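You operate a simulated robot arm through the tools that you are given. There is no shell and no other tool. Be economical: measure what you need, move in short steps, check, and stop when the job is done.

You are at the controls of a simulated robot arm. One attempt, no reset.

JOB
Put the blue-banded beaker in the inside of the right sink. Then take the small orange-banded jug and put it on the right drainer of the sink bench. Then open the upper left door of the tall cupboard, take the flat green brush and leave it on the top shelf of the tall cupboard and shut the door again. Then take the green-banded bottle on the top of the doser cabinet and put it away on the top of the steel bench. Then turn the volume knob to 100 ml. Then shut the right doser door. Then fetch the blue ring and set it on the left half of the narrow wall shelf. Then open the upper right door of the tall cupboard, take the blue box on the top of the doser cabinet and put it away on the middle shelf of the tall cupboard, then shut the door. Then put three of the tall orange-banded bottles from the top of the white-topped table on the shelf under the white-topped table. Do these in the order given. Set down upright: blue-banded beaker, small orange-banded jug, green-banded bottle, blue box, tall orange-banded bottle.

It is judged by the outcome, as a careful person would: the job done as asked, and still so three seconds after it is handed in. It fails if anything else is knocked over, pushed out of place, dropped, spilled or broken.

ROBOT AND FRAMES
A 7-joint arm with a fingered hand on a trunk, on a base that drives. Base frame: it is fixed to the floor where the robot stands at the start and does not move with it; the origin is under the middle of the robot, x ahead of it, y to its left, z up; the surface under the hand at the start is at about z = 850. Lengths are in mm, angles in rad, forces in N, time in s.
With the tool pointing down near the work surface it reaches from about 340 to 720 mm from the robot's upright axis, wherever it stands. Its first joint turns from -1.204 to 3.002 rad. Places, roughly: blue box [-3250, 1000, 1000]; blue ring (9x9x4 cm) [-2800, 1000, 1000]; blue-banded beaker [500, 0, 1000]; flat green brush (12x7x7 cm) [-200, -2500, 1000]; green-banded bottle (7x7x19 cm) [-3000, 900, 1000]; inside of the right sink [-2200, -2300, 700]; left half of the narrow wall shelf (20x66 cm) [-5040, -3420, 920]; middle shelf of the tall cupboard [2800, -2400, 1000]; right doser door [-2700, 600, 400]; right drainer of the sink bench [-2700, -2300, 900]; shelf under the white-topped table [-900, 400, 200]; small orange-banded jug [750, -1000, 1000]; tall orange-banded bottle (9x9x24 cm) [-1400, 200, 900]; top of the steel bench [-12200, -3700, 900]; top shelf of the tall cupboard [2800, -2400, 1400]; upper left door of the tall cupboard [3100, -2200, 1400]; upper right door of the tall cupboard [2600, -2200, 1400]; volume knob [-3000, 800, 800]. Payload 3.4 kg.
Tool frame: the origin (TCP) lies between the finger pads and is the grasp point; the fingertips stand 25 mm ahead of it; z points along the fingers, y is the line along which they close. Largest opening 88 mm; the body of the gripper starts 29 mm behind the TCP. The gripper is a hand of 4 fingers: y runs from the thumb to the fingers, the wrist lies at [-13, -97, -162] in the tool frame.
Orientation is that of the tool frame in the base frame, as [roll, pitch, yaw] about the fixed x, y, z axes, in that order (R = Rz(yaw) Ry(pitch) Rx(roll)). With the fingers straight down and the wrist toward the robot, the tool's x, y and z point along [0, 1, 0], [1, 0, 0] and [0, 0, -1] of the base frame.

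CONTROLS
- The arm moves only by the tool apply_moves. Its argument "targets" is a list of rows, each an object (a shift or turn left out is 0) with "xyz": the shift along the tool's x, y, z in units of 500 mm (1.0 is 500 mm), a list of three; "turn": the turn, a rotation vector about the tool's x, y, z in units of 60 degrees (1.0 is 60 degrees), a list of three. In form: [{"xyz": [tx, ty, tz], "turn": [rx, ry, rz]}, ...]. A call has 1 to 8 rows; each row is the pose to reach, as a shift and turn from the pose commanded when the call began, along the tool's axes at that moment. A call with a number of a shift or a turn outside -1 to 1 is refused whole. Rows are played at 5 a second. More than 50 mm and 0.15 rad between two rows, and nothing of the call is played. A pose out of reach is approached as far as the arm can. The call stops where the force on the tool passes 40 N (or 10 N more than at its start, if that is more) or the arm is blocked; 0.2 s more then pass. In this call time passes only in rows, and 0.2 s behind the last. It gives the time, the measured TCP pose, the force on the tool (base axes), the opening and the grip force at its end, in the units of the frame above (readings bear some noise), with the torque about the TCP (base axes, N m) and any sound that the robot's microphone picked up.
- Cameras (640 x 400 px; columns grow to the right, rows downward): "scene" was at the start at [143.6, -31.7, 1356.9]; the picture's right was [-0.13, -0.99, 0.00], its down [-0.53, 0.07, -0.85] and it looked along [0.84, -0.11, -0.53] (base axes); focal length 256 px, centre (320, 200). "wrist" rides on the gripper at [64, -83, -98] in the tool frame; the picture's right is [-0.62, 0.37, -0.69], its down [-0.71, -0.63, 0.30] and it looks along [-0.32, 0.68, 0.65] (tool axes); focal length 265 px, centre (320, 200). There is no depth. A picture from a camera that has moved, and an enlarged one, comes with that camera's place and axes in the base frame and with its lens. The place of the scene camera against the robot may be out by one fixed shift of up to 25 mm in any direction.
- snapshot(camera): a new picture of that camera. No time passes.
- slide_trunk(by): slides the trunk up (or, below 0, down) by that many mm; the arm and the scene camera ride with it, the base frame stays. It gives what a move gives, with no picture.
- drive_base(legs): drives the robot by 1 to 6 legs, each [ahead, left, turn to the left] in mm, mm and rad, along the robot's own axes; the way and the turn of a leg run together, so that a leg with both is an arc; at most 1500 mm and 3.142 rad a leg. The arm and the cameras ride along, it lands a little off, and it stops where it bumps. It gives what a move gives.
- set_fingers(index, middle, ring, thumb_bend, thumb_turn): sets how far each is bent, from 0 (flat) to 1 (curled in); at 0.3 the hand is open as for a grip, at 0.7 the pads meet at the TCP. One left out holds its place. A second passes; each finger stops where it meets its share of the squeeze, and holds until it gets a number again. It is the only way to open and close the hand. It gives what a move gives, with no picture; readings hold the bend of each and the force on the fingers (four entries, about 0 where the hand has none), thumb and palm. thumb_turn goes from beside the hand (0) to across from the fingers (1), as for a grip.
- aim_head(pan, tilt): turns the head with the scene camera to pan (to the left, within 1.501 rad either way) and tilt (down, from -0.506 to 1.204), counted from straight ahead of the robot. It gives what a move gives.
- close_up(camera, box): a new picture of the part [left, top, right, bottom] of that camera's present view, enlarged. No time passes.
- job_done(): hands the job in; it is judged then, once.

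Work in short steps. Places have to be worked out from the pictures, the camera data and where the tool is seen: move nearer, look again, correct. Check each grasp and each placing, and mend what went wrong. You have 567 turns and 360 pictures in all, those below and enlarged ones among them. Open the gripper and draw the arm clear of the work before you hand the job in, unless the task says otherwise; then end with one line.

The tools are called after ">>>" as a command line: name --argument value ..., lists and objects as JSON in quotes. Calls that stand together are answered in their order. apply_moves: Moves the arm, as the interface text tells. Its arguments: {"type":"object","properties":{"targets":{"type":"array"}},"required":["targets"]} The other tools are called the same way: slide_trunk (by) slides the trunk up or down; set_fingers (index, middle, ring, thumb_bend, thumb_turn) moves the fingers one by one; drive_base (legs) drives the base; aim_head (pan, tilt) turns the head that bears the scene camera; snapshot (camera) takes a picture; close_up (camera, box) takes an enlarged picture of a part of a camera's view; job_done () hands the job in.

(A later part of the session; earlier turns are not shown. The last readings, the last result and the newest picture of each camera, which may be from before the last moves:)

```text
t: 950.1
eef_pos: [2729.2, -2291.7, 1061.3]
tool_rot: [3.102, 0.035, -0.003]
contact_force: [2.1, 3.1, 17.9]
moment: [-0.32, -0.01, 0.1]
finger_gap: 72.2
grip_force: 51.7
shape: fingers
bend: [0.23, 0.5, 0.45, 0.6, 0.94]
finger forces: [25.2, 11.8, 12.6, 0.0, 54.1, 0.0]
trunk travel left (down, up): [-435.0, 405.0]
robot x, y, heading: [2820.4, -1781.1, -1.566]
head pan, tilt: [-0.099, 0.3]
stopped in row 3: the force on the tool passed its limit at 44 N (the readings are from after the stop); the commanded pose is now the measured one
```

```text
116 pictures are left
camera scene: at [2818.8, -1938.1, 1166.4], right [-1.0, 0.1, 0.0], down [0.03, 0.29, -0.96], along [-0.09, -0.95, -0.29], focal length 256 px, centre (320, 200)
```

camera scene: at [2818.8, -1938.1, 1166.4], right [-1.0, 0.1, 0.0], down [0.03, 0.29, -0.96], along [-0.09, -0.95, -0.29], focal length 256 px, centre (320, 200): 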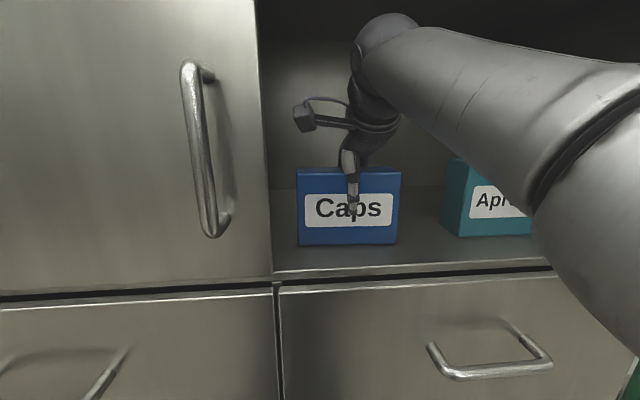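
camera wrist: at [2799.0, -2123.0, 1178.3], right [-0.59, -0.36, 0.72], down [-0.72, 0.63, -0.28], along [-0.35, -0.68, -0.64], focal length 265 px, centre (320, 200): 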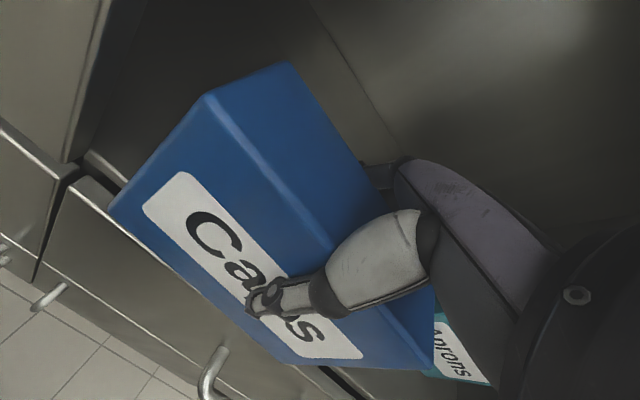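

Contact with the shelf. I ease 2 mm and open the hand.

>>> apply_moves --targets '[{"xyz": [0, 0, -0.004], "turn": [0.03, 0, 0]}]'

>>> set_fingers --index 0.05 --middle 0.1 --ring 0.1 --thumb_bend 0.1

>>> apply_moves --targets '[{"xyz": [0, 0, -0.03]}, {"xyz": [0, 0, -0.07]}, {"xyz": [0, 0, -0.12]}, {"xyz": [0, -0.02, -0.16]}]'

>>> snapshot --camera "scene"

```text
t: 950.5
eef_pos: [2728.9, -2293.3, 1060.9]
tool_rot: [3.136, 0.037, -0.005]
contact_force: [1.6, -3.5, 27.2]
moment: [-0.93, 0.06, 0.15]
finger_gap: 72.8
grip_force: 55.1
shape: fingers
bend: [0.22, 0.49, 0.44, 0.6, 0.94]
finger forces: [31.3, 13.0, 14.7, 0.1, 51.6, 0.0]
trunk travel left (down, up): [-435.0, 405.0]
robot x, y, heading: [2821.6, -1776.2, -1.564]
head pan, tilt: [-0.099, 0.3]
```

```text
t: 951.5
eef_pos: [2727.9, -2294.6, 1055.1]
tool_rot: [-3.135, 0.036, -0.005]
contact_force: [0.1, 1.5, 2.1]
moment: [0.0, -0.02, 0.01]
finger_gap: 125.7
grip_force: 1.6
shape: fingers
bend: [0.05, 0.1, 0.1, 0.1, 0.97]
finger forces: [0.3, 0.0, 0.0, 0.0, 2.8, 0.0]
trunk travel left (down, up): [-435.0, 405.0]
robot x, y, heading: [2821.7, -1780.3, -1.57]
head pan, tilt: [-0.099, 0.3]
```

```text
t: 952.5
eef_pos: [2723.4, -2275.0, 1117.2]
tool_rot: [-3.135, 0.039, -0.006]
contact_force: [1.0, 0.6, 0.0]
moment: [-0.02, 0.0, -0.03]
finger_gap: 125.2
grip_force: 0.1
shape: fingers
bend: [0.05, 0.1, 0.1, 0.1, 0.97]
finger forces: [0.1, 0.0, 0.0, 0.0, 0.1, 0.1]
out of reach, approached as far as the arm can: row 3, 4
trunk travel left (down, up): [-435.0, 405.0]
robot x, y, heading: [2824.1, -1778.0, -1.577]
head pan, tilt: [-0.099, 0.3]
```

```text
115 pictures are left
camera scene: at [2818.3, -1941.7, 1165.9], right [-1.0, 0.1, 0.0], down [0.03, 0.29, -0.96], along [-0.09, -0.95, -0.3], focal length 256 px, centre (320, 200)
```

scene: 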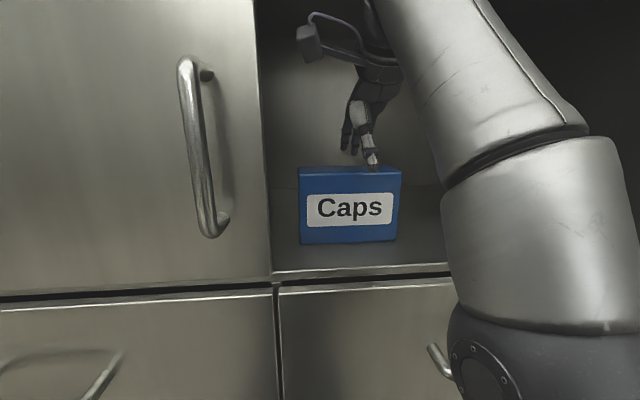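

The box stands on the middle shelf. I raise the trunk 25 mm for clearance and back straight out.

>>> slide_trunk --by 25

>>> drive_base --legs '[[-300, 0, 0]]'

>>> snapshot --camera "scene"

```text
t: 953.2
eef_pos: [2723.1, -2274.4, 1143.0]
tool_rot: [-3.137, 0.037, -0.005]
contact_force: [-0.6, 0.4, 0.0]
moment: [0.01, 0.04, 0.02]
finger_gap: 125.3
grip_force: 0.0
shape: fingers
bend: [0.05, 0.1, 0.1, 0.1, 0.97]
finger forces: [0.0, 0.1, 0.1, 0.0, 0.1, 0.0]
trunk travel left (down, up): [-460.0, 380.0]
robot x, y, heading: [2824.2, -1777.7, -1.568]
head pan, tilt: [-0.099, 0.3]
```

```text
t: 955.2
eef_pos: [2720.9, -1978.1, 1142.5]
tool_rot: [-3.136, 0.038, -0.006]
contact_force: [-0.2, -0.4, -0.6]
moment: [0.02, 0.03, 0.0]
finger_gap: 125.4
grip_force: 0.0
shape: fingers
bend: [0.05, 0.1, 0.1, 0.1, 0.97]
finger forces: [0.0, 0.0, 0.1, 0.0, 0.0, 0.0]
trunk travel left (down, up): [-460.0, 380.0]
robot x, y, heading: [2821.4, -1485.7, -1.565]
head pan, tilt: [-0.099, 0.3]
```

```text
114 pictures are left
camera scene: at [2816.8, -1646.9, 1191.0], right [-1.0, 0.1, 0.0], down [0.03, 0.29, -0.96], along [-0.09, -0.95, -0.3], focal length 256 px, centre (320, 200)
```

scene: 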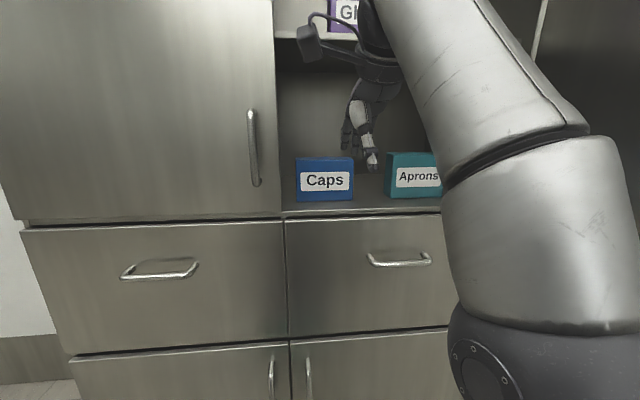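

Box is in. Now the right door: I go east a bit, turn to face -x, pass the gap westward, and then come at the door from its outer side.

>>> drive_base --legs '[[0, 230, 0], [90, 0, 0], [0, 0, -1.575]]'

```text
t: 961.4
eef_pos: [2560.6, -1494.4, 1142.4]
tool_rot: [-3.137, 0.036, -1.544]
contact_force: [-0.2, -0.1, -0.1]
moment: [-0.03, 0.01, 0.0]
finger_gap: 125.2
grip_force: 0.2
shape: fingers
bend: [0.05, 0.1, 0.1, 0.1, 0.97]
finger forces: [0.0, 0.1, 0.1, 0.0, 0.1, 0.0]
trunk travel left (down, up): [-460.0, 380.0]
robot x, y, heading: [3061.6, -1572.7, -3.105]
head pan, tilt: [-0.099, 0.3]
```

I line up with the passage (y≈-1385) and drive west.

>>> drive_base --legs '[[0, -185, -0.037], [450, 0, 0]]'

```text
t: 965.3
eef_pos: [2113.8, -1279.3, 1142.8]
tool_rot: [-3.137, 0.036, -1.595]
contact_force: [-1.2, -0.1, -0.9]
moment: [-0.01, -0.05, -0.01]
finger_gap: 125.0
grip_force: 0.0
shape: fingers
bend: [0.05, 0.1, 0.1, 0.1, 0.97]
finger forces: [0.1, 0.1, 0.0, 0.0, 0.0, 0.1]
trunk travel left (down, up): [-460.0, 380.0]
robot x, y, heading: [2608.4, -1386.8, 3.127]
head pan, tilt: [-0.099, 0.3]
```

Good line. I continue past the door, then raise the trunk, make a fist and turn round to face +x.

>>> drive_base --legs '[[450, 0, 0.015], [480, 0, 0]]'

>>> slide_trunk --by 200

>>> set_fingers --index 1.0 --middle 1.0 --ring 1.0 --thumb_bend 0.6

>>> drive_base --legs '[[0, 0, 1.57], [0, 0, 1.57]]'

>>> aim_head --pan -0.3 --tilt 0.3

>>> snapshot --camera "scene"

```text
t: 970.5
eef_pos: [1167.5, -1273.9, 1143.2]
tool_rot: [-3.136, 0.035, -1.59]
contact_force: [-0.2, -1.0, -0.1]
moment: [0.04, 0.03, 0.01]
finger_gap: 124.9
grip_force: 0.1
shape: fingers
bend: [0.05, 0.1, 0.1, 0.1, 0.97]
finger forces: [0.0, 0.0, 0.1, 0.0, 0.0, 0.1]
trunk travel left (down, up): [-460.0, 380.0]
robot x, y, heading: [1660.6, -1377.6, 3.131]
head pan, tilt: [-0.099, 0.3]
```

```text
t: 972.7
eef_pos: [1167.3, -1274.7, 1343.5]
tool_rot: [-3.136, 0.038, -1.587]
contact_force: [-0.1, 0.5, -0.7]
moment: [0.04, 0.02, 0.03]
finger_gap: 125.2
grip_force: 0.0
shape: fingers
bend: [0.05, 0.1, 0.1, 0.1, 0.97]
finger forces: [0.0, 0.0, 0.0, 0.0, 0.1, 0.0]
trunk travel left (down, up): [-660.0, 180.0]
robot x, y, heading: [1660.2, -1380.7, 3.14]
head pan, tilt: [-0.099, 0.3]
```

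```text
t: 973.7
eef_pos: [1166.6, -1275.5, 1342.2]
tool_rot: [-3.136, 0.037, -1.586]
contact_force: [-0.2, 0.2, -0.6]
moment: [0.03, -0.01, -0.01]
finger_gap: 40.3
grip_force: 0.0
shape: fingers
bend: [1.0, 1.0, 1.0, 0.6, 0.97]
finger forces: [0.1, 0.0, 0.1, 0.0, 0.0, 0.1]
trunk travel left (down, up): [-660.0, 180.0]
robot x, y, heading: [1662.1, -1377.6, 3.135]
head pan, tilt: [-0.099, 0.3]
```

```text
t: 981.7
eef_pos: [2155.2, -1485.2, 1343.2]
tool_rot: [-3.136, 0.034, 1.552]
contact_force: [0.3, -0.3, 0.8]
moment: [0.0, -0.02, 0.02]
finger_gap: 40.2
grip_force: 0.1
shape: fingers
bend: [1.0, 1.0, 1.0, 0.6, 0.97]
finger forces: [0.0, 0.0, 0.1, 0.1, 0.0, 0.0]
trunk travel left (down, up): [-660.0, 180.0]
robot x, y, heading: [1660.3, -1379.0, -0.011]
head pan, tilt: [-0.099, 0.3]
```

```text
t: 982.5
eef_pos: [2154.5, -1485.7, 1342.1]
tool_rot: [-3.136, 0.035, 1.551]
contact_force: [-0.6, -0.4, 0.3]
moment: [0.01, -0.01, 0.02]
finger_gap: 40.0
grip_force: 0.0
shape: fingers
bend: [1.0, 1.0, 1.0, 0.6, 0.97]
finger forces: [0.0, 0.0, 0.0, 0.0, 0.0, 0.0]
trunk travel left (down, up): [-660.0, 180.0]
robot x, y, heading: [1663.1, -1380.6, -0.016]
head pan, tilt: [-0.3, 0.3]
```

```text
113 pictures are left
camera scene: at [1804.8, -1427.9, 1390.9], right [-0.31, -0.95, 0.0], down [-0.28, 0.09, -0.96], along [0.91, -0.29, -0.3], focal length 256 px, centre (320, 200)
```

scene: 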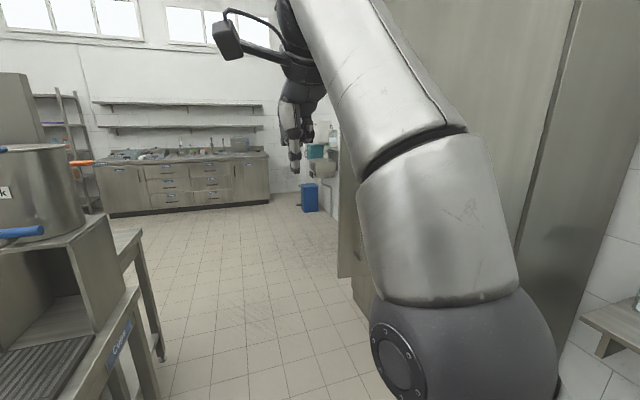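

I strafe right so the fist is in front of the door's outer face, then drive forward to push.

>>> drive_base --legs '[[0, -270, 0.01], [280, 0, 0]]'

>>> snapshot --camera "scene"

```text
t: 985.9
eef_pos: [2438.0, -1745.5, 1343.8]
tool_rot: [-3.137, 0.036, 1.549]
contact_force: [0.5, 0.5, 0.9]
moment: [0.02, 0.03, -0.02]
finger_gap: 40.2
grip_force: 0.1
shape: fingers
bend: [1.0, 1.0, 1.0, 0.6, 0.97]
finger forces: [0.1, 0.1, 0.1, 0.1, 0.1, 0.0]
trunk travel left (down, up): [-660.0, 180.0]
robot x, y, heading: [1943.6, -1640.6, -0.011]
head pan, tilt: [-0.3, 0.3]
```

```text
112 pictures are left
camera scene: at [2088.0, -1689.4, 1390.9], right [-0.31, -0.95, 0.0], down [-0.28, 0.09, -0.96], along [0.91, -0.29, -0.3], focal length 256 px, centre (320, 200)
```

scene: 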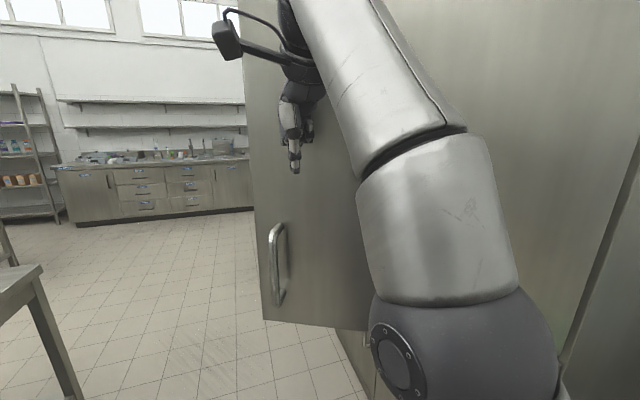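

Door is closing. I continue with an arc to the right.

>>> drive_base --legs '[[180, -20, -0.25], [150, 0, -0.2]]'

>>> snapshot --camera "scene"

```text
t: 988.4
eef_pos: [2659.3, -2042.9, 1342.7]
tool_rot: [-3.136, 0.038, 1.108]
contact_force: [0.2, 0.5, -0.4]
moment: [-0.01, 0.03, -0.01]
finger_gap: 40.2
grip_force: 0.1
shape: fingers
bend: [1.0, 1.0, 1.0, 0.6, 0.98]
finger forces: [0.0, 0.0, 0.1, 0.0, 0.0, 0.2]
trunk travel left (down, up): [-660.0, 180.0]
robot x, y, heading: [2258.9, -1733.3, -0.453]
head pan, tilt: [-0.3, 0.3]
```

```text
111 pictures are left
camera scene: at [2375.9, -1841.8, 1390.8], right [-0.69, -0.73, 0.0], down [-0.22, 0.2, -0.96], along [0.7, -0.65, -0.3], focal length 256 px, centre (320, 200)
```

scene: 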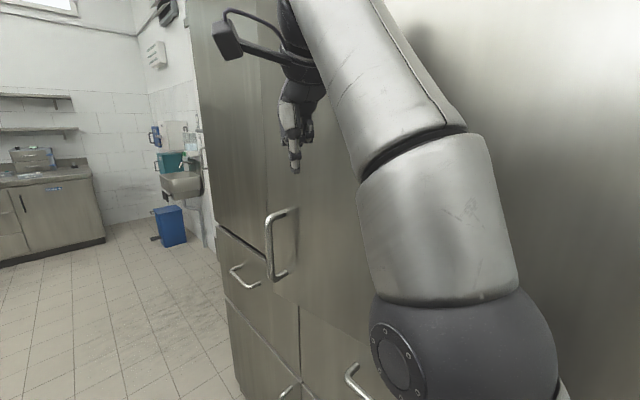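

Nearly shut (~15°). I move sideways along the door and press near its free edge.

>>> drive_base --legs '[[150, 120, -0.2], [30, -40, 0]]'

>>> snapshot --camera "scene"

```text
t: 990.5
eef_pos: [2780.6, -2143.3, 1344.0]
tool_rot: [-3.137, 0.038, 0.908]
contact_force: [0.0, 0.4, -0.1]
moment: [-0.02, -0.02, 0.0]
finger_gap: 40.3
grip_force: 0.2
shape: fingers
bend: [1.0, 1.0, 1.0, 0.6, 0.98]
finger forces: [0.0, 0.1, 0.0, 0.0, 0.1, 0.0]
trunk travel left (down, up): [-660.0, 180.0]
robot x, y, heading: [2444.7, -1763.3, -0.653]
head pan, tilt: [-0.3, 0.3]
```

```text
110 pictures are left
camera scene: at [2546.2, -1888.5, 1391.0], right [-0.82, -0.58, 0.0], down [-0.17, 0.24, -0.96], along [0.55, -0.78, -0.3], focal length 256 px, centre (320, 200)
```

scene: 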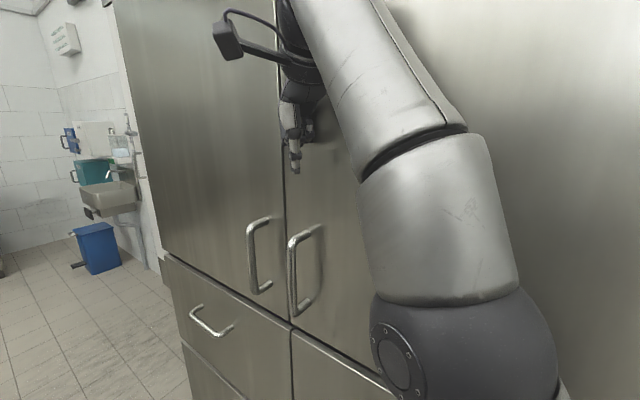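

It looks shut; I press it gently toward -y to be sure.

>>> apply_moves --targets '[{"xyz": [-0.016, 0.012, 0]}, {"xyz": [-0.032, 0.024, 0]}, {"xyz": [-0.048, 0.036, 0]}, {"xyz": [-0.064, 0.048, 0]}]'

>>> drive_base --legs '[[-150, 160, 0], [0, 0, -0.9]]'

>>> aim_head --pan 0.0 --tilt 0.4

>>> snapshot --camera "scene"

```text
t: 991.2
eef_pos: [2779.5, -2143.3, 1341.5]
tool_rot: [3.139, 0.046, 0.934]
contact_force: [2.5, 29.0, 1.0]
moment: [-1.54, 0.1, 0.22]
finger_gap: 40.1
grip_force: 14.1
shape: fingers
bend: [1.0, 1.0, 1.0, 0.6, 0.98]
finger forces: [0.1, 0.0, 28.5, 0.1, 0.0, 0.1]
out of reach, approached as far as the arm can: row 1, 2, 3
trunk travel left (down, up): [-660.0, 180.0]
robot x, y, heading: [2447.2, -1762.8, -0.648]
head pan, tilt: [-0.3, 0.3]
stopped in row 3: the force on the tool passed its limit at 47 N (the readings are from after the stop); the commanded pose is now the measured one
```

```text
t: 995.2
eef_pos: [2321.0, -2051.6, 1338.4]
tool_rot: [-3.137, 0.035, 0.028]
contact_force: [0.5, -0.3, -0.2]
moment: [0.01, 0.01, 0.01]
finger_gap: 40.1
grip_force: 0.0
shape: fingers
bend: [1.0, 1.0, 1.0, 0.6, 0.98]
finger forces: [0.0, 0.1, 0.1, 0.0, 0.0, 0.0]
trunk travel left (down, up): [-660.0, 180.0]
robot x, y, heading: [2425.1, -1546.3, -1.545]
head pan, tilt: [-0.3, 0.3]
```

```text
t: 996.0
eef_pos: [2319.8, -2050.7, 1337.4]
tool_rot: [-3.136, 0.037, 0.028]
contact_force: [0.0, 0.7, 0.5]
moment: [0.0, -0.02, 0.03]
finger_gap: 40.2
grip_force: 0.1
shape: fingers
bend: [1.0, 1.0, 1.0, 0.6, 0.98]
finger forces: [0.0, 0.0, 0.1, 0.0, 0.0, 0.1]
trunk travel left (down, up): [-660.0, 180.0]
robot x, y, heading: [2427.7, -1547.2, -1.546]
head pan, tilt: [0.0, 0.4]
```

```text
109 pictures are left
camera scene: at [2434.5, -1708.3, 1381.7], right [-1.0, -0.02, 0.0], down [-0.01, 0.39, -0.92], along [0.02, -0.92, -0.39], focal length 256 px, centre (320, 200)
```

scene: 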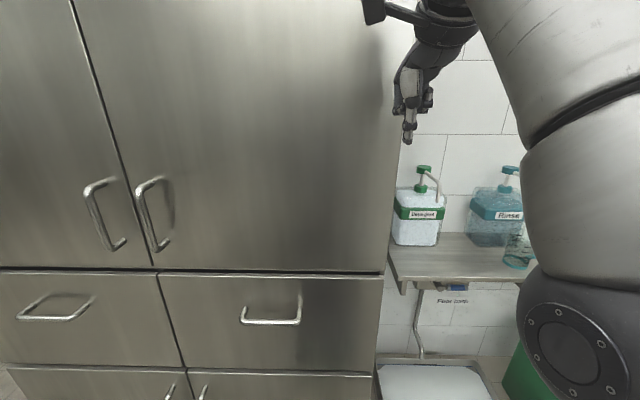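

Both cupboard doors are shut. Last task: the tall orange-banded bottles on the white-topped table. I drive back west and face that table.

>>> drive_base --legs '[[0, 0, -1.59], [0, -90, 0], [1500, 0, 0], [1400, 0, 0]]'

```text
t: 1014.3
eef_pos: [-934.1, -1499.7, 1338.0]
tool_rot: [-3.135, 0.039, -1.52]
contact_force: [-0.2, -0.4, -0.3]
moment: [0.02, -0.01, 0.01]
finger_gap: 40.2
grip_force: 0.0
shape: fingers
bend: [1.0, 1.0, 1.0, 0.6, 0.98]
finger forces: [0.1, 0.0, 0.1, 0.0, 0.0, 0.0]
trunk travel left (down, up): [-660.0, 180.0]
robot x, y, heading: [-426.9, -1592.8, -3.091]
head pan, tilt: [0.0, 0.4]
```

>>> drive_base --legs '[[1000, 0, -0.04], [0, 0, -1.58], [400, 0, 0]]'

>>> aim_head --pan 0.0 --tilt 0.5

>>> snapshot --camera "scene"

```text
t: 1025.5
eef_pos: [-1316.2, -716.8, 1337.1]
tool_rot: [-3.137, 0.038, 3.132]
contact_force: [0.7, 0.1, 0.4]
moment: [-0.01, 0.02, 0.0]
finger_gap: 39.9
grip_force: 0.1
shape: fingers
bend: [1.0, 1.0, 1.0, 0.6, 0.98]
finger forces: [0.1, 0.1, 0.1, 0.0, 0.0, 0.1]
trunk travel left (down, up): [-660.0, 180.0]
robot x, y, heading: [-1442.8, -1218.5, 1.561]
head pan, tilt: [0.0, 0.4]
```

```text
t: 1026.2
eef_pos: [-1315.8, -718.4, 1337.8]
tool_rot: [-3.135, 0.037, 3.133]
contact_force: [0.1, 0.7, 0.4]
moment: [0.0, 0.01, 0.0]
finger_gap: 39.9
grip_force: 0.1
shape: fingers
bend: [1.0, 1.0, 1.0, 0.6, 0.98]
finger forces: [0.0, 0.0, 0.1, 0.1, 0.1, 0.1]
trunk travel left (down, up): [-660.0, 180.0]
robot x, y, heading: [-1442.7, -1223.8, 1.558]
head pan, tilt: [0.0, 0.499]
```

```text
108 pictures are left
camera scene: at [-1435.2, -1099.0, 1372.6], right [1.0, -0.01, 0.0], down [-0.01, -0.48, -0.88], along [0.01, 0.88, -0.48], focal length 256 px, centre (320, 200)
```

scene: 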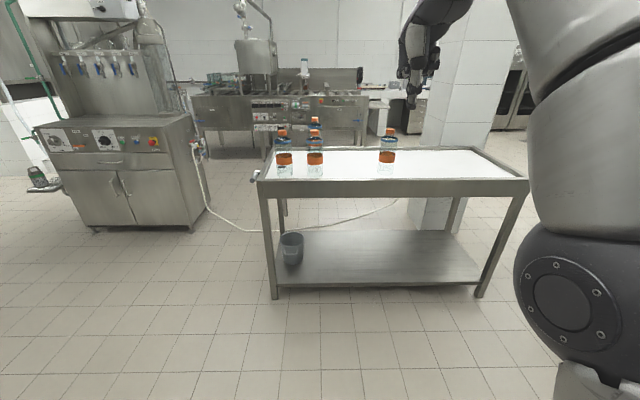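

I zoom in on the bottles and the shelf below.

>>> close_up --camera "scene" --box '[250, 100, 430, 200]'

```text
3.56 times, centred on (340, 150) of scene
camera zoom: at [-1435.2, -1099.0, 1372.6], right [1.0, -0.01, 0.0], down [-0.01, -0.48, -0.88], along [0.01, 0.88, -0.48], focal length 910 px, centre (249, 378)
```

zoom: 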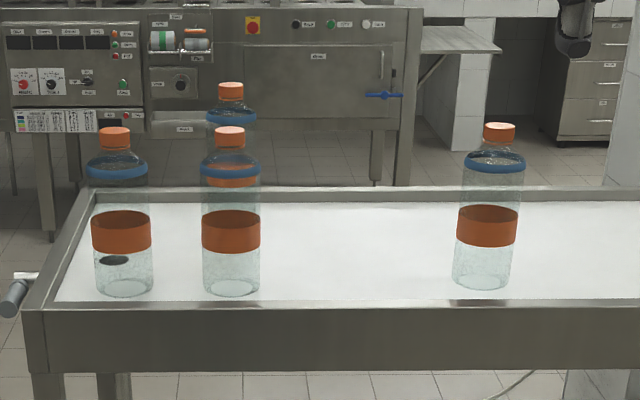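

Four bottles; the three at the front (x≈-1600, -1447, -1080; y≈110–150) are accessible. I lower the hand, open it wide and turn it to the forward-pointing pose.

>>> apply_moves --targets '[{"xyz": [0, 0.02, 0.08]}, {"xyz": [0, 0.04, 0.16]}, {"xyz": [0, 0.06, 0.24]}, {"xyz": [0, 0.08, 0.32]}, {"xyz": [0, 0.1, 0.4]}, {"xyz": [0, 0.12, 0.48]}, {"xyz": [0, 0.12, 0.56]}, {"xyz": [0, 0.12, 0.62]}]'

>>> set_fingers --index 0.12 --middle 0.12 --ring 0.12 --thumb_bend 0.12

>>> apply_moves --targets '[{"turn": [-0.08, -0.08, -0.08]}, {"turn": [-0.16, -0.16, -0.16]}, {"turn": [-0.24, -0.24, -0.24]}, {"turn": [-0.32, -0.32, -0.32]}, {"turn": [-0.4, -0.4, -0.4]}, {"turn": [-0.48, -0.48, -0.48]}, {"turn": [-0.56, -0.56, -0.56]}, {"turn": [-0.577, -0.577, -0.577]}]'

>>> apply_moves --targets '[{"turn": [-0.08, -0.08, -0.08]}, {"turn": [-0.16, -0.16, -0.16]}, {"turn": [-0.24, -0.24, -0.24]}, {"turn": [-0.32, -0.32, -0.32]}, {"turn": [-0.4, -0.4, -0.4]}, {"turn": [-0.48, -0.48, -0.48]}, {"turn": [-0.56, -0.56, -0.56]}, {"turn": [-0.577, -0.577, -0.577]}]'

```text
t: 1028.0
eef_pos: [-1304.8, -659.3, 1031.7]
tool_rot: [-3.138, 0.036, 3.131]
contact_force: [0.0, 0.0, 0.0]
moment: [0.02, 0.02, 0.0]
finger_gap: 39.9
grip_force: 0.1
shape: fingers
bend: [1.0, 1.0, 1.0, 0.6, 0.98]
finger forces: [0.0, 0.0, 0.0, 0.1, 0.0, 0.1]
trunk travel left (down, up): [-660.0, 180.0]
robot x, y, heading: [-1443.1, -1220.8, 1.558]
head pan, tilt: [0.0, 0.499]
```

```text
t: 1029.0
eef_pos: [-1304.7, -659.7, 1031.1]
tool_rot: [-3.137, 0.037, 3.132]
contact_force: [0.9, 0.4, 0.8]
moment: [0.01, -0.02, 0.0]
finger_gap: 117.2
grip_force: 0.0
shape: fingers
bend: [0.12, 0.12, 0.12, 0.12, 0.98]
finger forces: [0.0, 0.1, 0.1, 0.1, 0.0, 0.1]
trunk travel left (down, up): [-660.0, 180.0]
robot x, y, heading: [-1442.3, -1218.8, 1.556]
head pan, tilt: [0.0, 0.499]
```

```text
t: 1030.8
eef_pos: [-1304.1, -659.2, 1027.4]
tool_rot: [2.705, 0.762, -2.668]
contact_force: [1.1, 0.2, -1.4]
moment: [-0.04, 0.03, 0.02]
finger_gap: 117.4
grip_force: 0.0
shape: fingers
bend: [0.12, 0.12, 0.12, 0.12, 0.98]
finger forces: [0.0, 0.0, 0.1, 0.1, 0.1, 0.1]
trunk travel left (down, up): [-660.0, 180.0]
robot x, y, heading: [-1442.8, -1218.6, 1.56]
head pan, tilt: [0.0, 0.499]
```

```text
t: 1032.6
eef_pos: [-1305.6, -659.3, 1029.0]
tool_rot: [-1.683, 1.534, -0.121]
contact_force: [0.8, -0.6, 0.1]
moment: [-0.03, 0.01, -0.03]
finger_gap: 117.4
grip_force: 0.2
shape: fingers
bend: [0.12, 0.12, 0.12, 0.12, 0.98]
finger forces: [0.0, 0.0, 0.0, 0.0, 0.1, 0.1]
trunk travel left (down, up): [-660.0, 180.0]
robot x, y, heading: [-1441.9, -1219.2, 1.559]
head pan, tilt: [0.0, 0.499]
```

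Pose ready. First bottle: the one at x≈-1080. I line up, lower to its mid-height and approach for a closer look.

>>> drive_base --legs '[[0, -222, 0.01], [560, 0, 0]]'

>>> slide_trunk --by -40

>>> snapshot --camera "wrist"

>>> snapshot --camera "scene"

```text
t: 1037.1
eef_pos: [-1077.5, -108.4, 1028.3]
tool_rot: [-1.747, 1.534, -0.192]
contact_force: [-0.7, -0.2, 0.0]
moment: [0.0, -0.01, 0.01]
finger_gap: 117.3
grip_force: 0.1
shape: fingers
bend: [0.12, 0.12, 0.12, 0.12, 0.98]
finger forces: [0.1, 0.0, 0.0, 0.0, 0.0, 0.0]
trunk travel left (down, up): [-660.0, 180.0]
robot x, y, heading: [-1216.7, -669.1, 1.556]
head pan, tilt: [0.0, 0.499]
```

```text
t: 1037.9
eef_pos: [-1077.3, -107.3, 988.6]
tool_rot: [-1.688, 1.535, -0.132]
contact_force: [0.6, 0.3, -0.6]
moment: [0.01, -0.01, -0.03]
finger_gap: 117.4
grip_force: 0.0
shape: fingers
bend: [0.12, 0.12, 0.12, 0.12, 0.98]
finger forces: [0.1, 0.0, 0.0, 0.1, 0.0, 0.0]
trunk travel left (down, up): [-620.0, 220.0]
robot x, y, heading: [-1215.4, -665.2, 1.552]
head pan, tilt: [0.0, 0.499]
```

```text
106 pictures are left
camera wrist: at [-992.3, -208.8, 927.7], right [-0.4, -0.68, 0.61], down [0.61, 0.3, 0.73], along [-0.69, 0.66, 0.3], focal length 265 px, centre (320, 200)
```

wrist: 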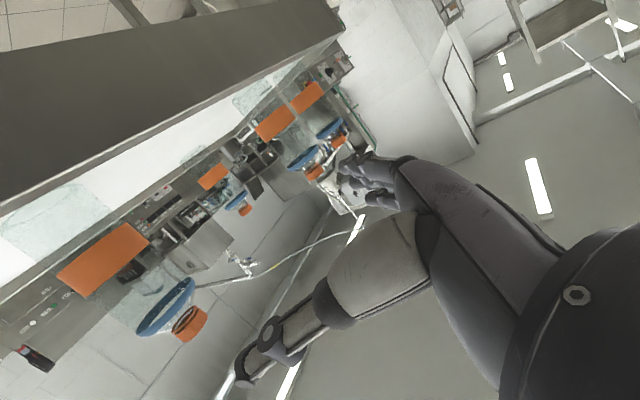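

```text
105 pictures are left
camera scene: at [-1209.3, -548.0, 1332.5], right [1.0, -0.02, 0.0], down [-0.01, -0.48, -0.88], along [0.01, 0.88, -0.48], focal length 256 px, centre (320, 200)
```

scene: 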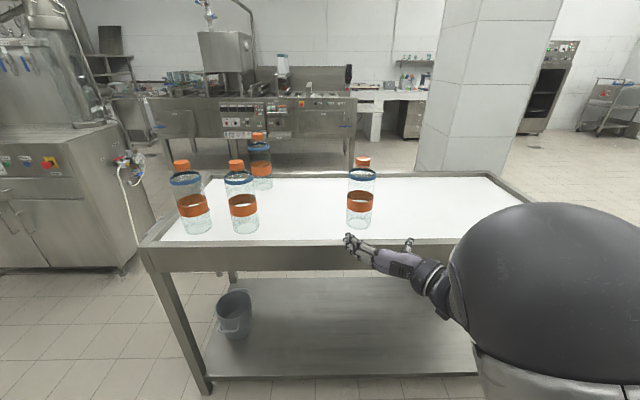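

Triangulated: bottle at (-1066, 195), table surface z≈828. I lower 40 mm, drive 190 mm forward and look again.

>>> slide_trunk --by -38

>>> drive_base --legs '[[190, -10, 0.01]]'

>>> snapshot --camera "wrist"

```text
t: 1038.7
eef_pos: [-1077.3, -107.6, 951.3]
tool_rot: [-1.729, 1.534, -0.173]
contact_force: [0.4, 0.0, -0.4]
moment: [0.01, -0.03, -0.01]
finger_gap: 117.2
grip_force: 0.0
shape: fingers
bend: [0.12, 0.12, 0.12, 0.12, 0.98]
finger forces: [0.0, 0.0, 0.0, 0.1, 0.0, 0.0]
trunk travel left (down, up): [-582.0, 258.0]
robot x, y, heading: [-1217.2, -664.9, 1.559]
head pan, tilt: [0.0, 0.499]
```

```text
t: 1040.3
eef_pos: [-1069.6, 85.2, 949.2]
tool_rot: [-1.735, 1.534, -0.17]
contact_force: [-0.7, 0.9, -0.6]
moment: [0.0, -0.01, 0.01]
finger_gap: 117.5
grip_force: 0.1
shape: fingers
bend: [0.12, 0.12, 0.12, 0.12, 0.98]
finger forces: [0.0, 0.1, 0.0, 0.0, 0.1, 0.0]
trunk travel left (down, up): [-582.0, 258.0]
robot x, y, heading: [-1205.7, -477.9, 1.565]
head pan, tilt: [0.0, 0.499]
```

```text
104 pictures are left
camera wrist: at [-984.1, -14.6, 889.3], right [-0.39, -0.69, 0.61], down [0.61, 0.31, 0.73], along [-0.69, 0.66, 0.3], focal length 265 px, centre (320, 200)
```

wrist: 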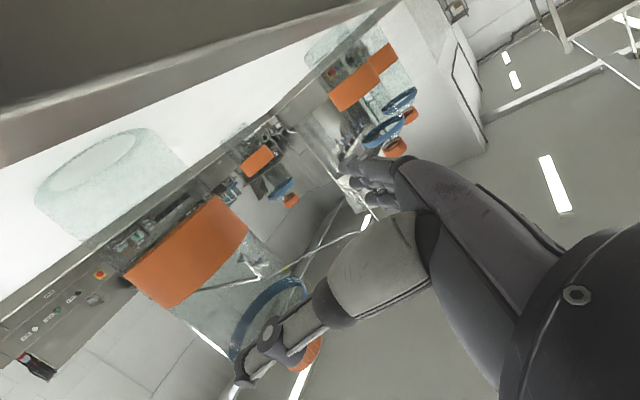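

Aligned; the bottle centre is ~125 mm ahead. I advance with the arm.

>>> apply_moves --targets '[{"xyz": [0, 0, 0.08]}, {"xyz": [0, 0, 0.16]}, {"xyz": [0, 0, 0.2]}]'

>>> snapshot --camera "wrist"

```text
t: 1041.1
eef_pos: [-1070.2, 186.4, 949.0]
tool_rot: [-1.725, 1.535, -0.159]
contact_force: [0.0, -0.4, 0.0]
moment: [0.02, 0.0, -0.01]
finger_gap: 117.5
grip_force: 0.1
shape: fingers
bend: [0.12, 0.12, 0.12, 0.12, 0.98]
finger forces: [0.0, 0.0, 0.0, 0.0, 0.1, 0.0]
trunk travel left (down, up): [-582.0, 258.0]
robot x, y, heading: [-1205.7, -479.5, 1.563]
head pan, tilt: [0.0, 0.499]
```

```text
103 pictures are left
camera wrist: at [-984.1, 86.7, 888.7], right [-0.39, -0.69, 0.61], down [0.61, 0.31, 0.73], along [-0.69, 0.66, 0.3], focal length 265 px, centre (320, 200)
```

wrist: 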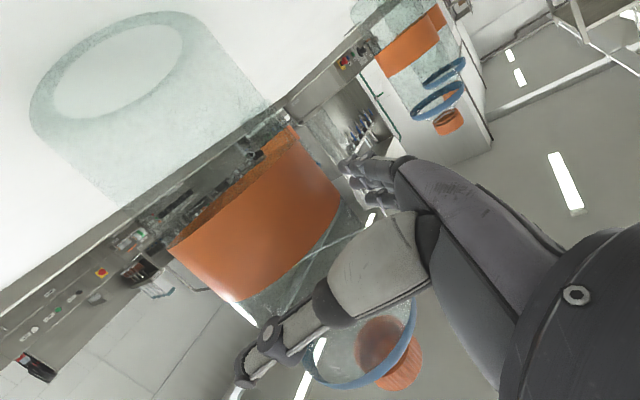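

Nearly there; advance 24 mm more, then close firmly.

>>> apply_moves --targets '[{"xyz": [0, -0.006, 0.025]}, {"xyz": [0, -0.008, 0.05]}]'

>>> set_fingers --index 0.65 --middle 0.65 --ring 0.65 --thumb_bend 0.65

>>> snapshot --camera "wrist"

```text
t: 1041.7
eef_pos: [-1065.2, 210.2, 949.6]
tool_rot: [-1.723, 1.533, -0.157]
contact_force: [-0.1, 0.3, 0.1]
moment: [0.0, 0.0, 0.01]
finger_gap: 117.3
grip_force: 0.2
shape: fingers
bend: [0.12, 0.12, 0.12, 0.12, 0.98]
finger forces: [0.2, 0.0, 0.0, 0.0, 0.0, 0.0]
trunk travel left (down, up): [-582.0, 258.0]
robot x, y, heading: [-1204.5, -478.9, 1.566]
head pan, tilt: [0.0, 0.499]
```

```text
t: 1042.7
eef_pos: [-1066.4, 208.8, 951.0]
tool_rot: [-1.678, 1.533, -0.113]
contact_force: [0.5, -0.4, 3.7]
moment: [-0.06, -0.31, 0.02]
finger_gap: 84.4
grip_force: 37.6
shape: fingers
bend: [0.28, 0.42, 0.4, 0.36, 0.96]
finger forces: [16.4, 8.9, 10.9, 0.1, 38.7, 0.0]
trunk travel left (down, up): [-582.0, 258.0]
robot x, y, heading: [-1203.7, -475.6, 1.566]
head pan, tilt: [0.0, 0.499]
```

```text
102 pictures are left
camera wrist: at [-979.2, 109.7, 889.5], right [-0.39, -0.69, 0.61], down [0.61, 0.3, 0.74], along [-0.69, 0.66, 0.3], focal length 265 px, centre (320, 200)
```

wrist: 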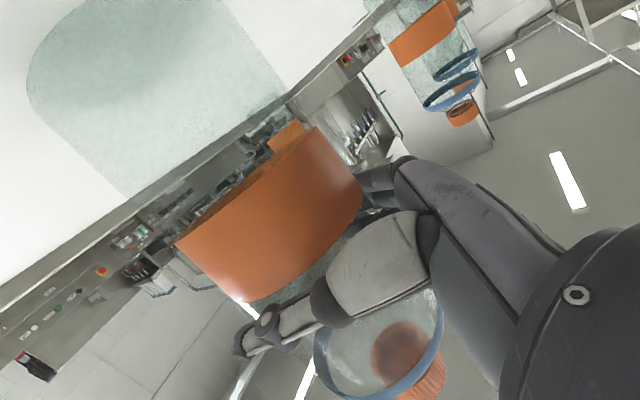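

I increase the squeeze before lifting.

>>> set_fingers --index 0.85 --middle 0.85 --ring 0.85 --thumb_bend 0.85

>>> slide_trunk --by 25

>>> snapshot --camera "wrist"

```text
t: 1043.7
eef_pos: [-1064.8, 208.6, 949.6]
tool_rot: [-1.652, 1.534, -0.087]
contact_force: [0.0, -0.5, 4.3]
moment: [-0.01, -0.17, -0.01]
finger_gap: 82.2
grip_force: 32.9
shape: fingers
bend: [0.27, 0.43, 0.41, 0.32, 0.96]
finger forces: [13.5, 9.2, 9.6, 0.1, 32.8, 0.0]
trunk travel left (down, up): [-582.0, 258.0]
robot x, y, heading: [-1203.6, -480.4, 1.566]
head pan, tilt: [0.0, 0.499]
```

```text
t: 1044.4
eef_pos: [-1066.1, 209.9, 973.5]
tool_rot: [-1.787, 1.535, -0.222]
contact_force: [0.2, -0.1, 0.4]
moment: [0.01, -0.04, 0.03]
finger_gap: 82.4
grip_force: 31.2
shape: fingers
bend: [0.27, 0.44, 0.42, 0.32, 0.94]
finger forces: [13.6, 8.7, 8.6, 0.0, 31.6, 0.1]
trunk travel left (down, up): [-607.0, 233.0]
robot x, y, heading: [-1204.6, -476.1, 1.568]
head pan, tilt: [0.0, 0.499]
```

```text
101 pictures are left
camera wrist: at [-979.2, 110.5, 913.2], right [-0.39, -0.69, 0.61], down [0.61, 0.31, 0.73], along [-0.69, 0.66, 0.3], focal length 265 px, centre (320, 200)
```

wrist: 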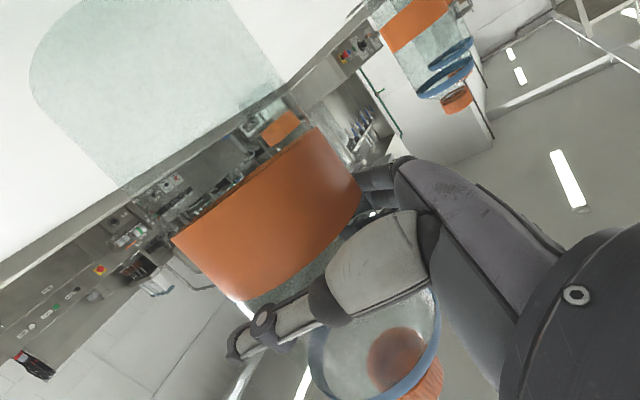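

It rises with the hand. I lift further to clear the rim and check.

>>> slide_trunk --by 60

>>> snapshot --camera "scene"

```text
t: 1045.4
eef_pos: [-1066.6, 209.7, 1034.3]
tool_rot: [-1.754, 1.536, -0.188]
contact_force: [-0.1, -0.7, -0.4]
moment: [-0.01, 0.01, -0.02]
finger_gap: 82.1
grip_force: 31.9
shape: fingers
bend: [0.27, 0.44, 0.42, 0.32, 0.94]
finger forces: [13.6, 8.7, 8.6, 0.0, 31.6, 0.0]
trunk travel left (down, up): [-667.0, 173.0]
robot x, y, heading: [-1204.9, -477.5, 1.568]
head pan, tilt: [0.0, 0.499]
```

```text
100 pictures are left
camera scene: at [-1198.2, -356.0, 1379.5], right [1.0, -0.01, 0.0], down [0.0, -0.48, -0.88], along [0.01, 0.88, -0.48], focal length 256 px, centre (320, 200)
```

scene: 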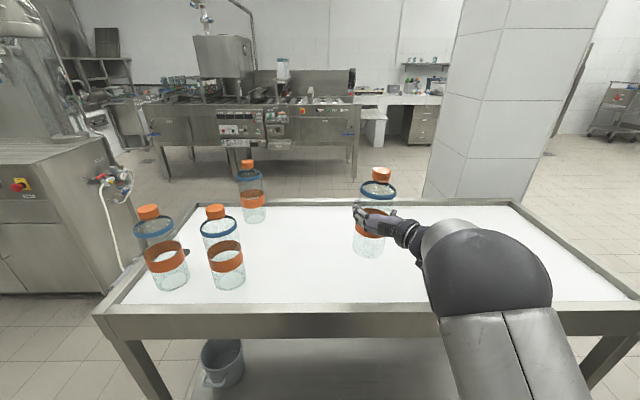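

The bottle is held upright, base 122 mm below the TCP. I back off and lower the trunk to reach under the table.

>>> drive_base --legs '[[-450, 0, 0]]'

>>> slide_trunk --by -400

>>> slide_trunk --by -260

>>> apply_moves --targets '[{"xyz": [0.03, 0, -0.04]}, {"xyz": [0.06, 0, -0.08]}, {"xyz": [0.1, 0, -0.1]}]'

>>> snapshot --camera "scene"

```text
t: 1048.1
eef_pos: [-1074.5, -244.2, 1034.7]
tool_rot: [-1.674, 1.533, -0.097]
contact_force: [-0.4, -1.1, -0.8]
moment: [-0.01, -0.01, 0.01]
finger_gap: 82.1
grip_force: 31.1
shape: fingers
bend: [0.27, 0.44, 0.42, 0.32, 0.94]
finger forces: [13.6, 8.7, 8.5, 0.0, 31.6, 0.1]
trunk travel left (down, up): [-667.0, 173.0]
robot x, y, heading: [-1202.8, -932.1, 1.579]
head pan, tilt: [0.0, 0.499]
```

```text
t: 1052.0
eef_pos: [-1073.9, -242.5, 635.0]
tool_rot: [-1.723, 1.533, -0.146]
contact_force: [0.1, 0.5, -0.6]
moment: [0.0, 0.02, 0.01]
finger_gap: 82.1
grip_force: 31.3
shape: fingers
bend: [0.27, 0.44, 0.42, 0.32, 0.94]
finger forces: [13.6, 8.6, 8.5, 0.1, 31.6, 0.1]
trunk travel left (down, up): [-267.0, 573.0]
robot x, y, heading: [-1203.9, -932.8, 1.571]
head pan, tilt: [0.0, 0.499]
```

```text
t: 1054.6
eef_pos: [-1072.7, -242.8, 374.0]
tool_rot: [-1.694, 1.534, -0.118]
contact_force: [1.1, 0.6, 0.7]
moment: [0.01, 0.0, -0.03]
finger_gap: 82.5
grip_force: 31.9
shape: fingers
bend: [0.27, 0.44, 0.42, 0.32, 0.94]
finger forces: [13.6, 8.7, 8.6, 0.1, 31.7, 0.1]
trunk travel left (down, up): [-7.0, 833.0]
robot x, y, heading: [-1208.8, -932.8, 1.569]
head pan, tilt: [0.0, 0.499]
```

```text
t: 1055.4
eef_pos: [-1071.7, -292.9, 325.1]
tool_rot: [-1.727, 1.534, -0.148]
contact_force: [0.0, 0.1, -0.2]
moment: [-0.02, -0.01, 0.03]
finger_gap: 82.1
grip_force: 30.8
shape: fingers
bend: [0.27, 0.44, 0.42, 0.32, 0.94]
finger forces: [13.6, 8.7, 8.6, 0.0, 31.4, 0.1]
trunk travel left (down, up): [-7.0, 833.0]
robot x, y, heading: [-1204.5, -932.1, 1.575]
head pan, tilt: [0.0, 0.499]
```

```text
99 pictures are left
camera scene: at [-1201.0, -810.9, 719.5], right [1.0, 0.0, 0.0], down [0.0, -0.48, -0.88], along [0.0, 0.88, -0.48], focal length 256 px, centre (320, 200)
```

scene: 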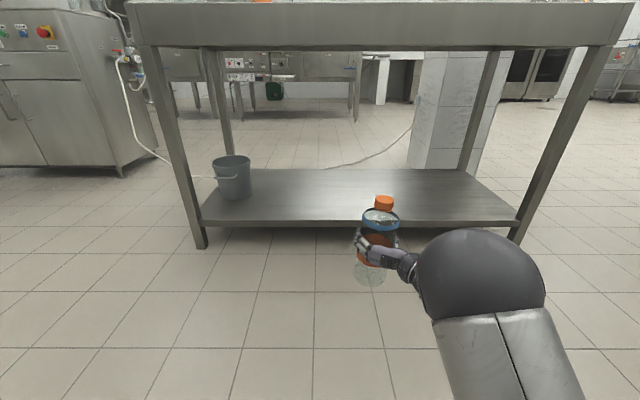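

The arm reaches low enough. Shelf is at z≈138, front edge y≈75. I lower another 42 mm, strafe right to x≈-900 and drive in.

>>> apply_moves --targets '[{"xyz": [0.04, 0, 0]}, {"xyz": [0.084, 0, 0]}]'

>>> drive_base --legs '[[0, -165, 0], [330, 0, 0]]'

>>> snapshot --camera "scene"

>>> snapshot --camera "wrist"

```text
t: 1056.0
eef_pos: [-1071.2, -293.7, 281.8]
tool_rot: [-1.722, 1.535, -0.145]
contact_force: [-0.2, 0.7, -0.4]
moment: [-0.02, -0.01, 0.01]
finger_gap: 82.2
grip_force: 31.8
shape: fingers
bend: [0.27, 0.44, 0.42, 0.32, 0.94]
finger forces: [13.6, 8.7, 8.6, 0.0, 31.5, 0.1]
trunk travel left (down, up): [-7.0, 833.0]
robot x, y, heading: [-1205.9, -933.9, 1.572]
head pan, tilt: [0.0, 0.499]
```

```text
t: 1059.2
eef_pos: [-912.6, 37.8, 280.7]
tool_rot: [-1.68, 1.535, -0.098]
contact_force: [0.8, -0.5, -0.1]
moment: [0.0, 0.02, 0.0]
finger_gap: 82.2
grip_force: 30.9
shape: fingers
bend: [0.27, 0.44, 0.42, 0.32, 0.94]
finger forces: [13.6, 8.7, 8.7, 0.1, 31.5, 0.0]
trunk travel left (down, up): [-7.0, 833.0]
robot x, y, heading: [-1044.5, -601.8, 1.578]
head pan, tilt: [0.0, 0.499]
```

```text
98 pictures are left
camera scene: at [-1040.6, -480.5, 719.5], right [1.0, 0.01, 0.0], down [0.0, -0.48, -0.88], along [-0.01, 0.88, -0.48], focal length 256 px, centre (320, 200)
```

scene: 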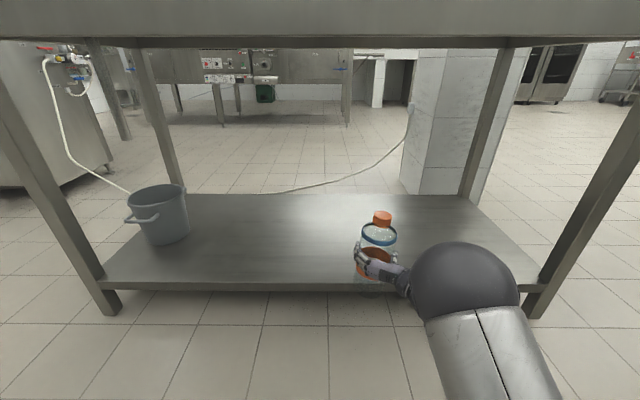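

```text
97 pictures are left
camera wrist: at [-826.1, -59.6, 221.4], right [-0.38, -0.69, 0.61], down [0.6, 0.32, 0.73], along [-0.7, 0.65, 0.3], focal length 265 px, centre (320, 200)
```

wrist: 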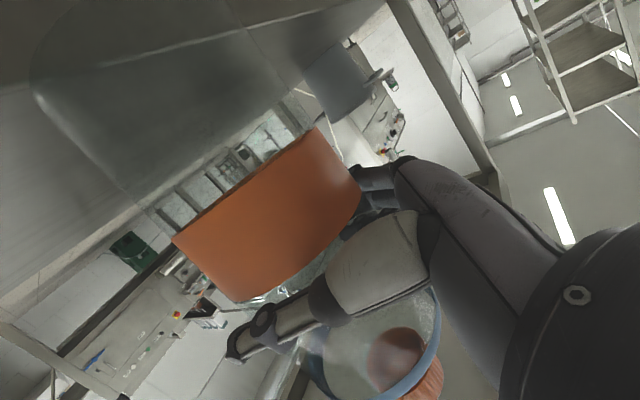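

The bottle is entering just above the shelf's edge. I continue 150 mm in.

>>> drive_base --legs '[[150, 0, 0]]'

>>> apply_moves --targets '[{"xyz": [0.01, 0, 0]}, {"xyz": [0.02, 0, 0]}, {"xyz": [0.03, 0, 0]}, {"xyz": [0.04, 0, 0]}, {"xyz": [0.05, 0, 0]}, {"xyz": [0.06, 0, 0]}, {"xyz": [0.07, 0, 0]}]'

>>> snapshot --camera "scene"

```text
t: 1060.6
eef_pos: [-918.1, 193.9, 282.0]
tool_rot: [-1.722, 1.534, -0.136]
contact_force: [0.8, 0.7, -0.5]
moment: [-0.02, -0.01, -0.05]
finger_gap: 82.1
grip_force: 30.9
shape: fingers
bend: [0.27, 0.44, 0.42, 0.32, 0.94]
finger forces: [13.6, 8.7, 8.7, 0.1, 31.5, 0.0]
trunk travel left (down, up): [-7.0, 833.0]
robot x, y, heading: [-1045.5, -447.2, 1.582]
head pan, tilt: [0.0, 0.499]
```

```text
t: 1062.0
eef_pos: [-918.1, 195.2, 266.9]
tool_rot: [-0.883, 1.53, 0.706]
contact_force: [-1.2, -3.4, 23.0]
moment: [-0.09, -0.2, -0.04]
finger_gap: 82.2
grip_force: 33.9
shape: fingers
bend: [0.26, 0.43, 0.41, 0.32, 1.0]
finger forces: [13.7, 9.5, 11.0, 0.0, 33.4, 0.1]
trunk travel left (down, up): [-7.0, 833.0]
robot x, y, heading: [-1047.3, -446.1, 1.581]
head pan, tilt: [0.0, 0.499]
stopped in row 7: the force on the tool passed its limit at 42 N (the readings are from after the stop); the commanded pose is now the measured one
```

```text
96 pictures are left
camera scene: at [-1043.5, -328.4, 719.9], right [1.0, 0.01, 0.0], down [0.01, -0.48, -0.88], along [-0.01, 0.88, -0.48], focal length 256 px, centre (320, 200)
```

scene: 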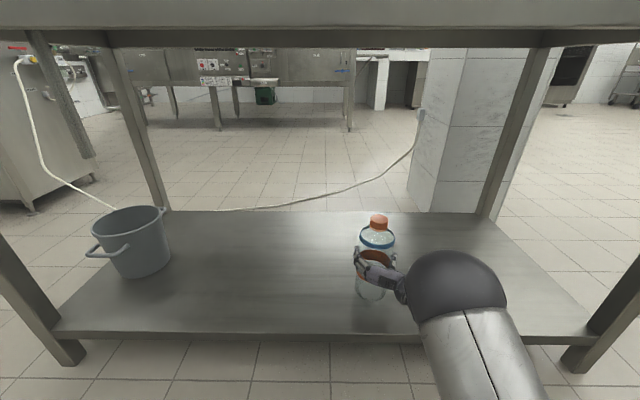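

It stands on the shelf. I ease 2 mm, open the hand and back out.

>>> apply_moves --targets '[{"xyz": [-0.004, 0, 0]}]'

>>> set_fingers --index 0.1 --middle 0.1 --ring 0.1 --thumb_bend 0.1

>>> drive_base --legs '[[-480, 0, 0]]'

>>> snapshot --camera "scene"

```text
t: 1062.5
eef_pos: [-917.3, 194.8, 265.6]
tool_rot: [-1.056, 1.533, 0.535]
contact_force: [-0.6, 3.2, 23.7]
moment: [-0.02, -0.13, -0.05]
finger_gap: 82.4
grip_force: 32.9
shape: fingers
bend: [0.26, 0.43, 0.41, 0.32, 1.0]
finger forces: [13.4, 9.7, 10.7, 0.0, 32.2, 0.0]
trunk travel left (down, up): [-7.0, 833.0]
robot x, y, heading: [-1047.1, -449.7, 1.584]
head pan, tilt: [0.0, 0.499]
```

```text
t: 1063.5
eef_pos: [-917.5, 193.0, 262.4]
tool_rot: [-1.271, 1.536, 0.32]
contact_force: [0.3, -0.2, 0.8]
moment: [0.0, 0.0, -0.01]
finger_gap: 119.8
grip_force: 0.1
shape: fingers
bend: [0.1, 0.1, 0.1, 0.1, 0.98]
finger forces: [0.0, 0.1, 0.0, 0.0, 0.0, 0.0]
trunk travel left (down, up): [-7.0, 833.0]
robot x, y, heading: [-1047.1, -448.2, 1.581]
head pan, tilt: [0.0, 0.499]
```

```text
t: 1066.3
eef_pos: [-911.0, -286.1, 261.7]
tool_rot: [-1.252, 1.538, 0.335]
contact_force: [-0.7, -0.3, -0.3]
moment: [-0.01, 0.02, 0.01]
finger_gap: 119.8
grip_force: 0.0
shape: fingers
bend: [0.1, 0.1, 0.1, 0.1, 0.98]
finger forces: [0.0, 0.0, 0.0, 0.1, 0.0, 0.0]
trunk travel left (down, up): [-7.0, 833.0]
robot x, y, heading: [-1041.8, -925.2, 1.582]
head pan, tilt: [0.0, 0.499]
```

```text
95 pictures are left
camera scene: at [-1036.8, -805.0, 719.5], right [1.0, 0.01, 0.0], down [0.01, -0.48, -0.88], along [-0.01, 0.88, -0.48], focal length 256 px, centre (320, 200)
```

scene: 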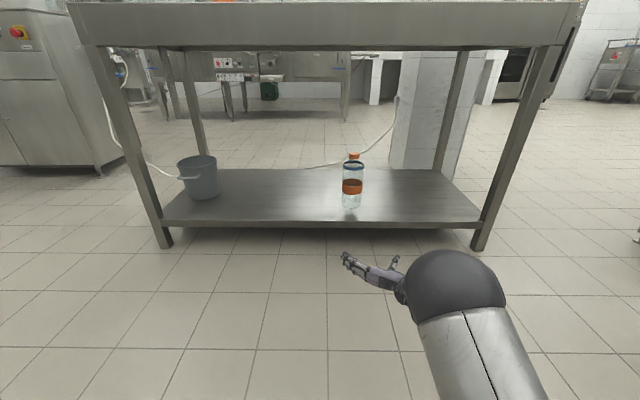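

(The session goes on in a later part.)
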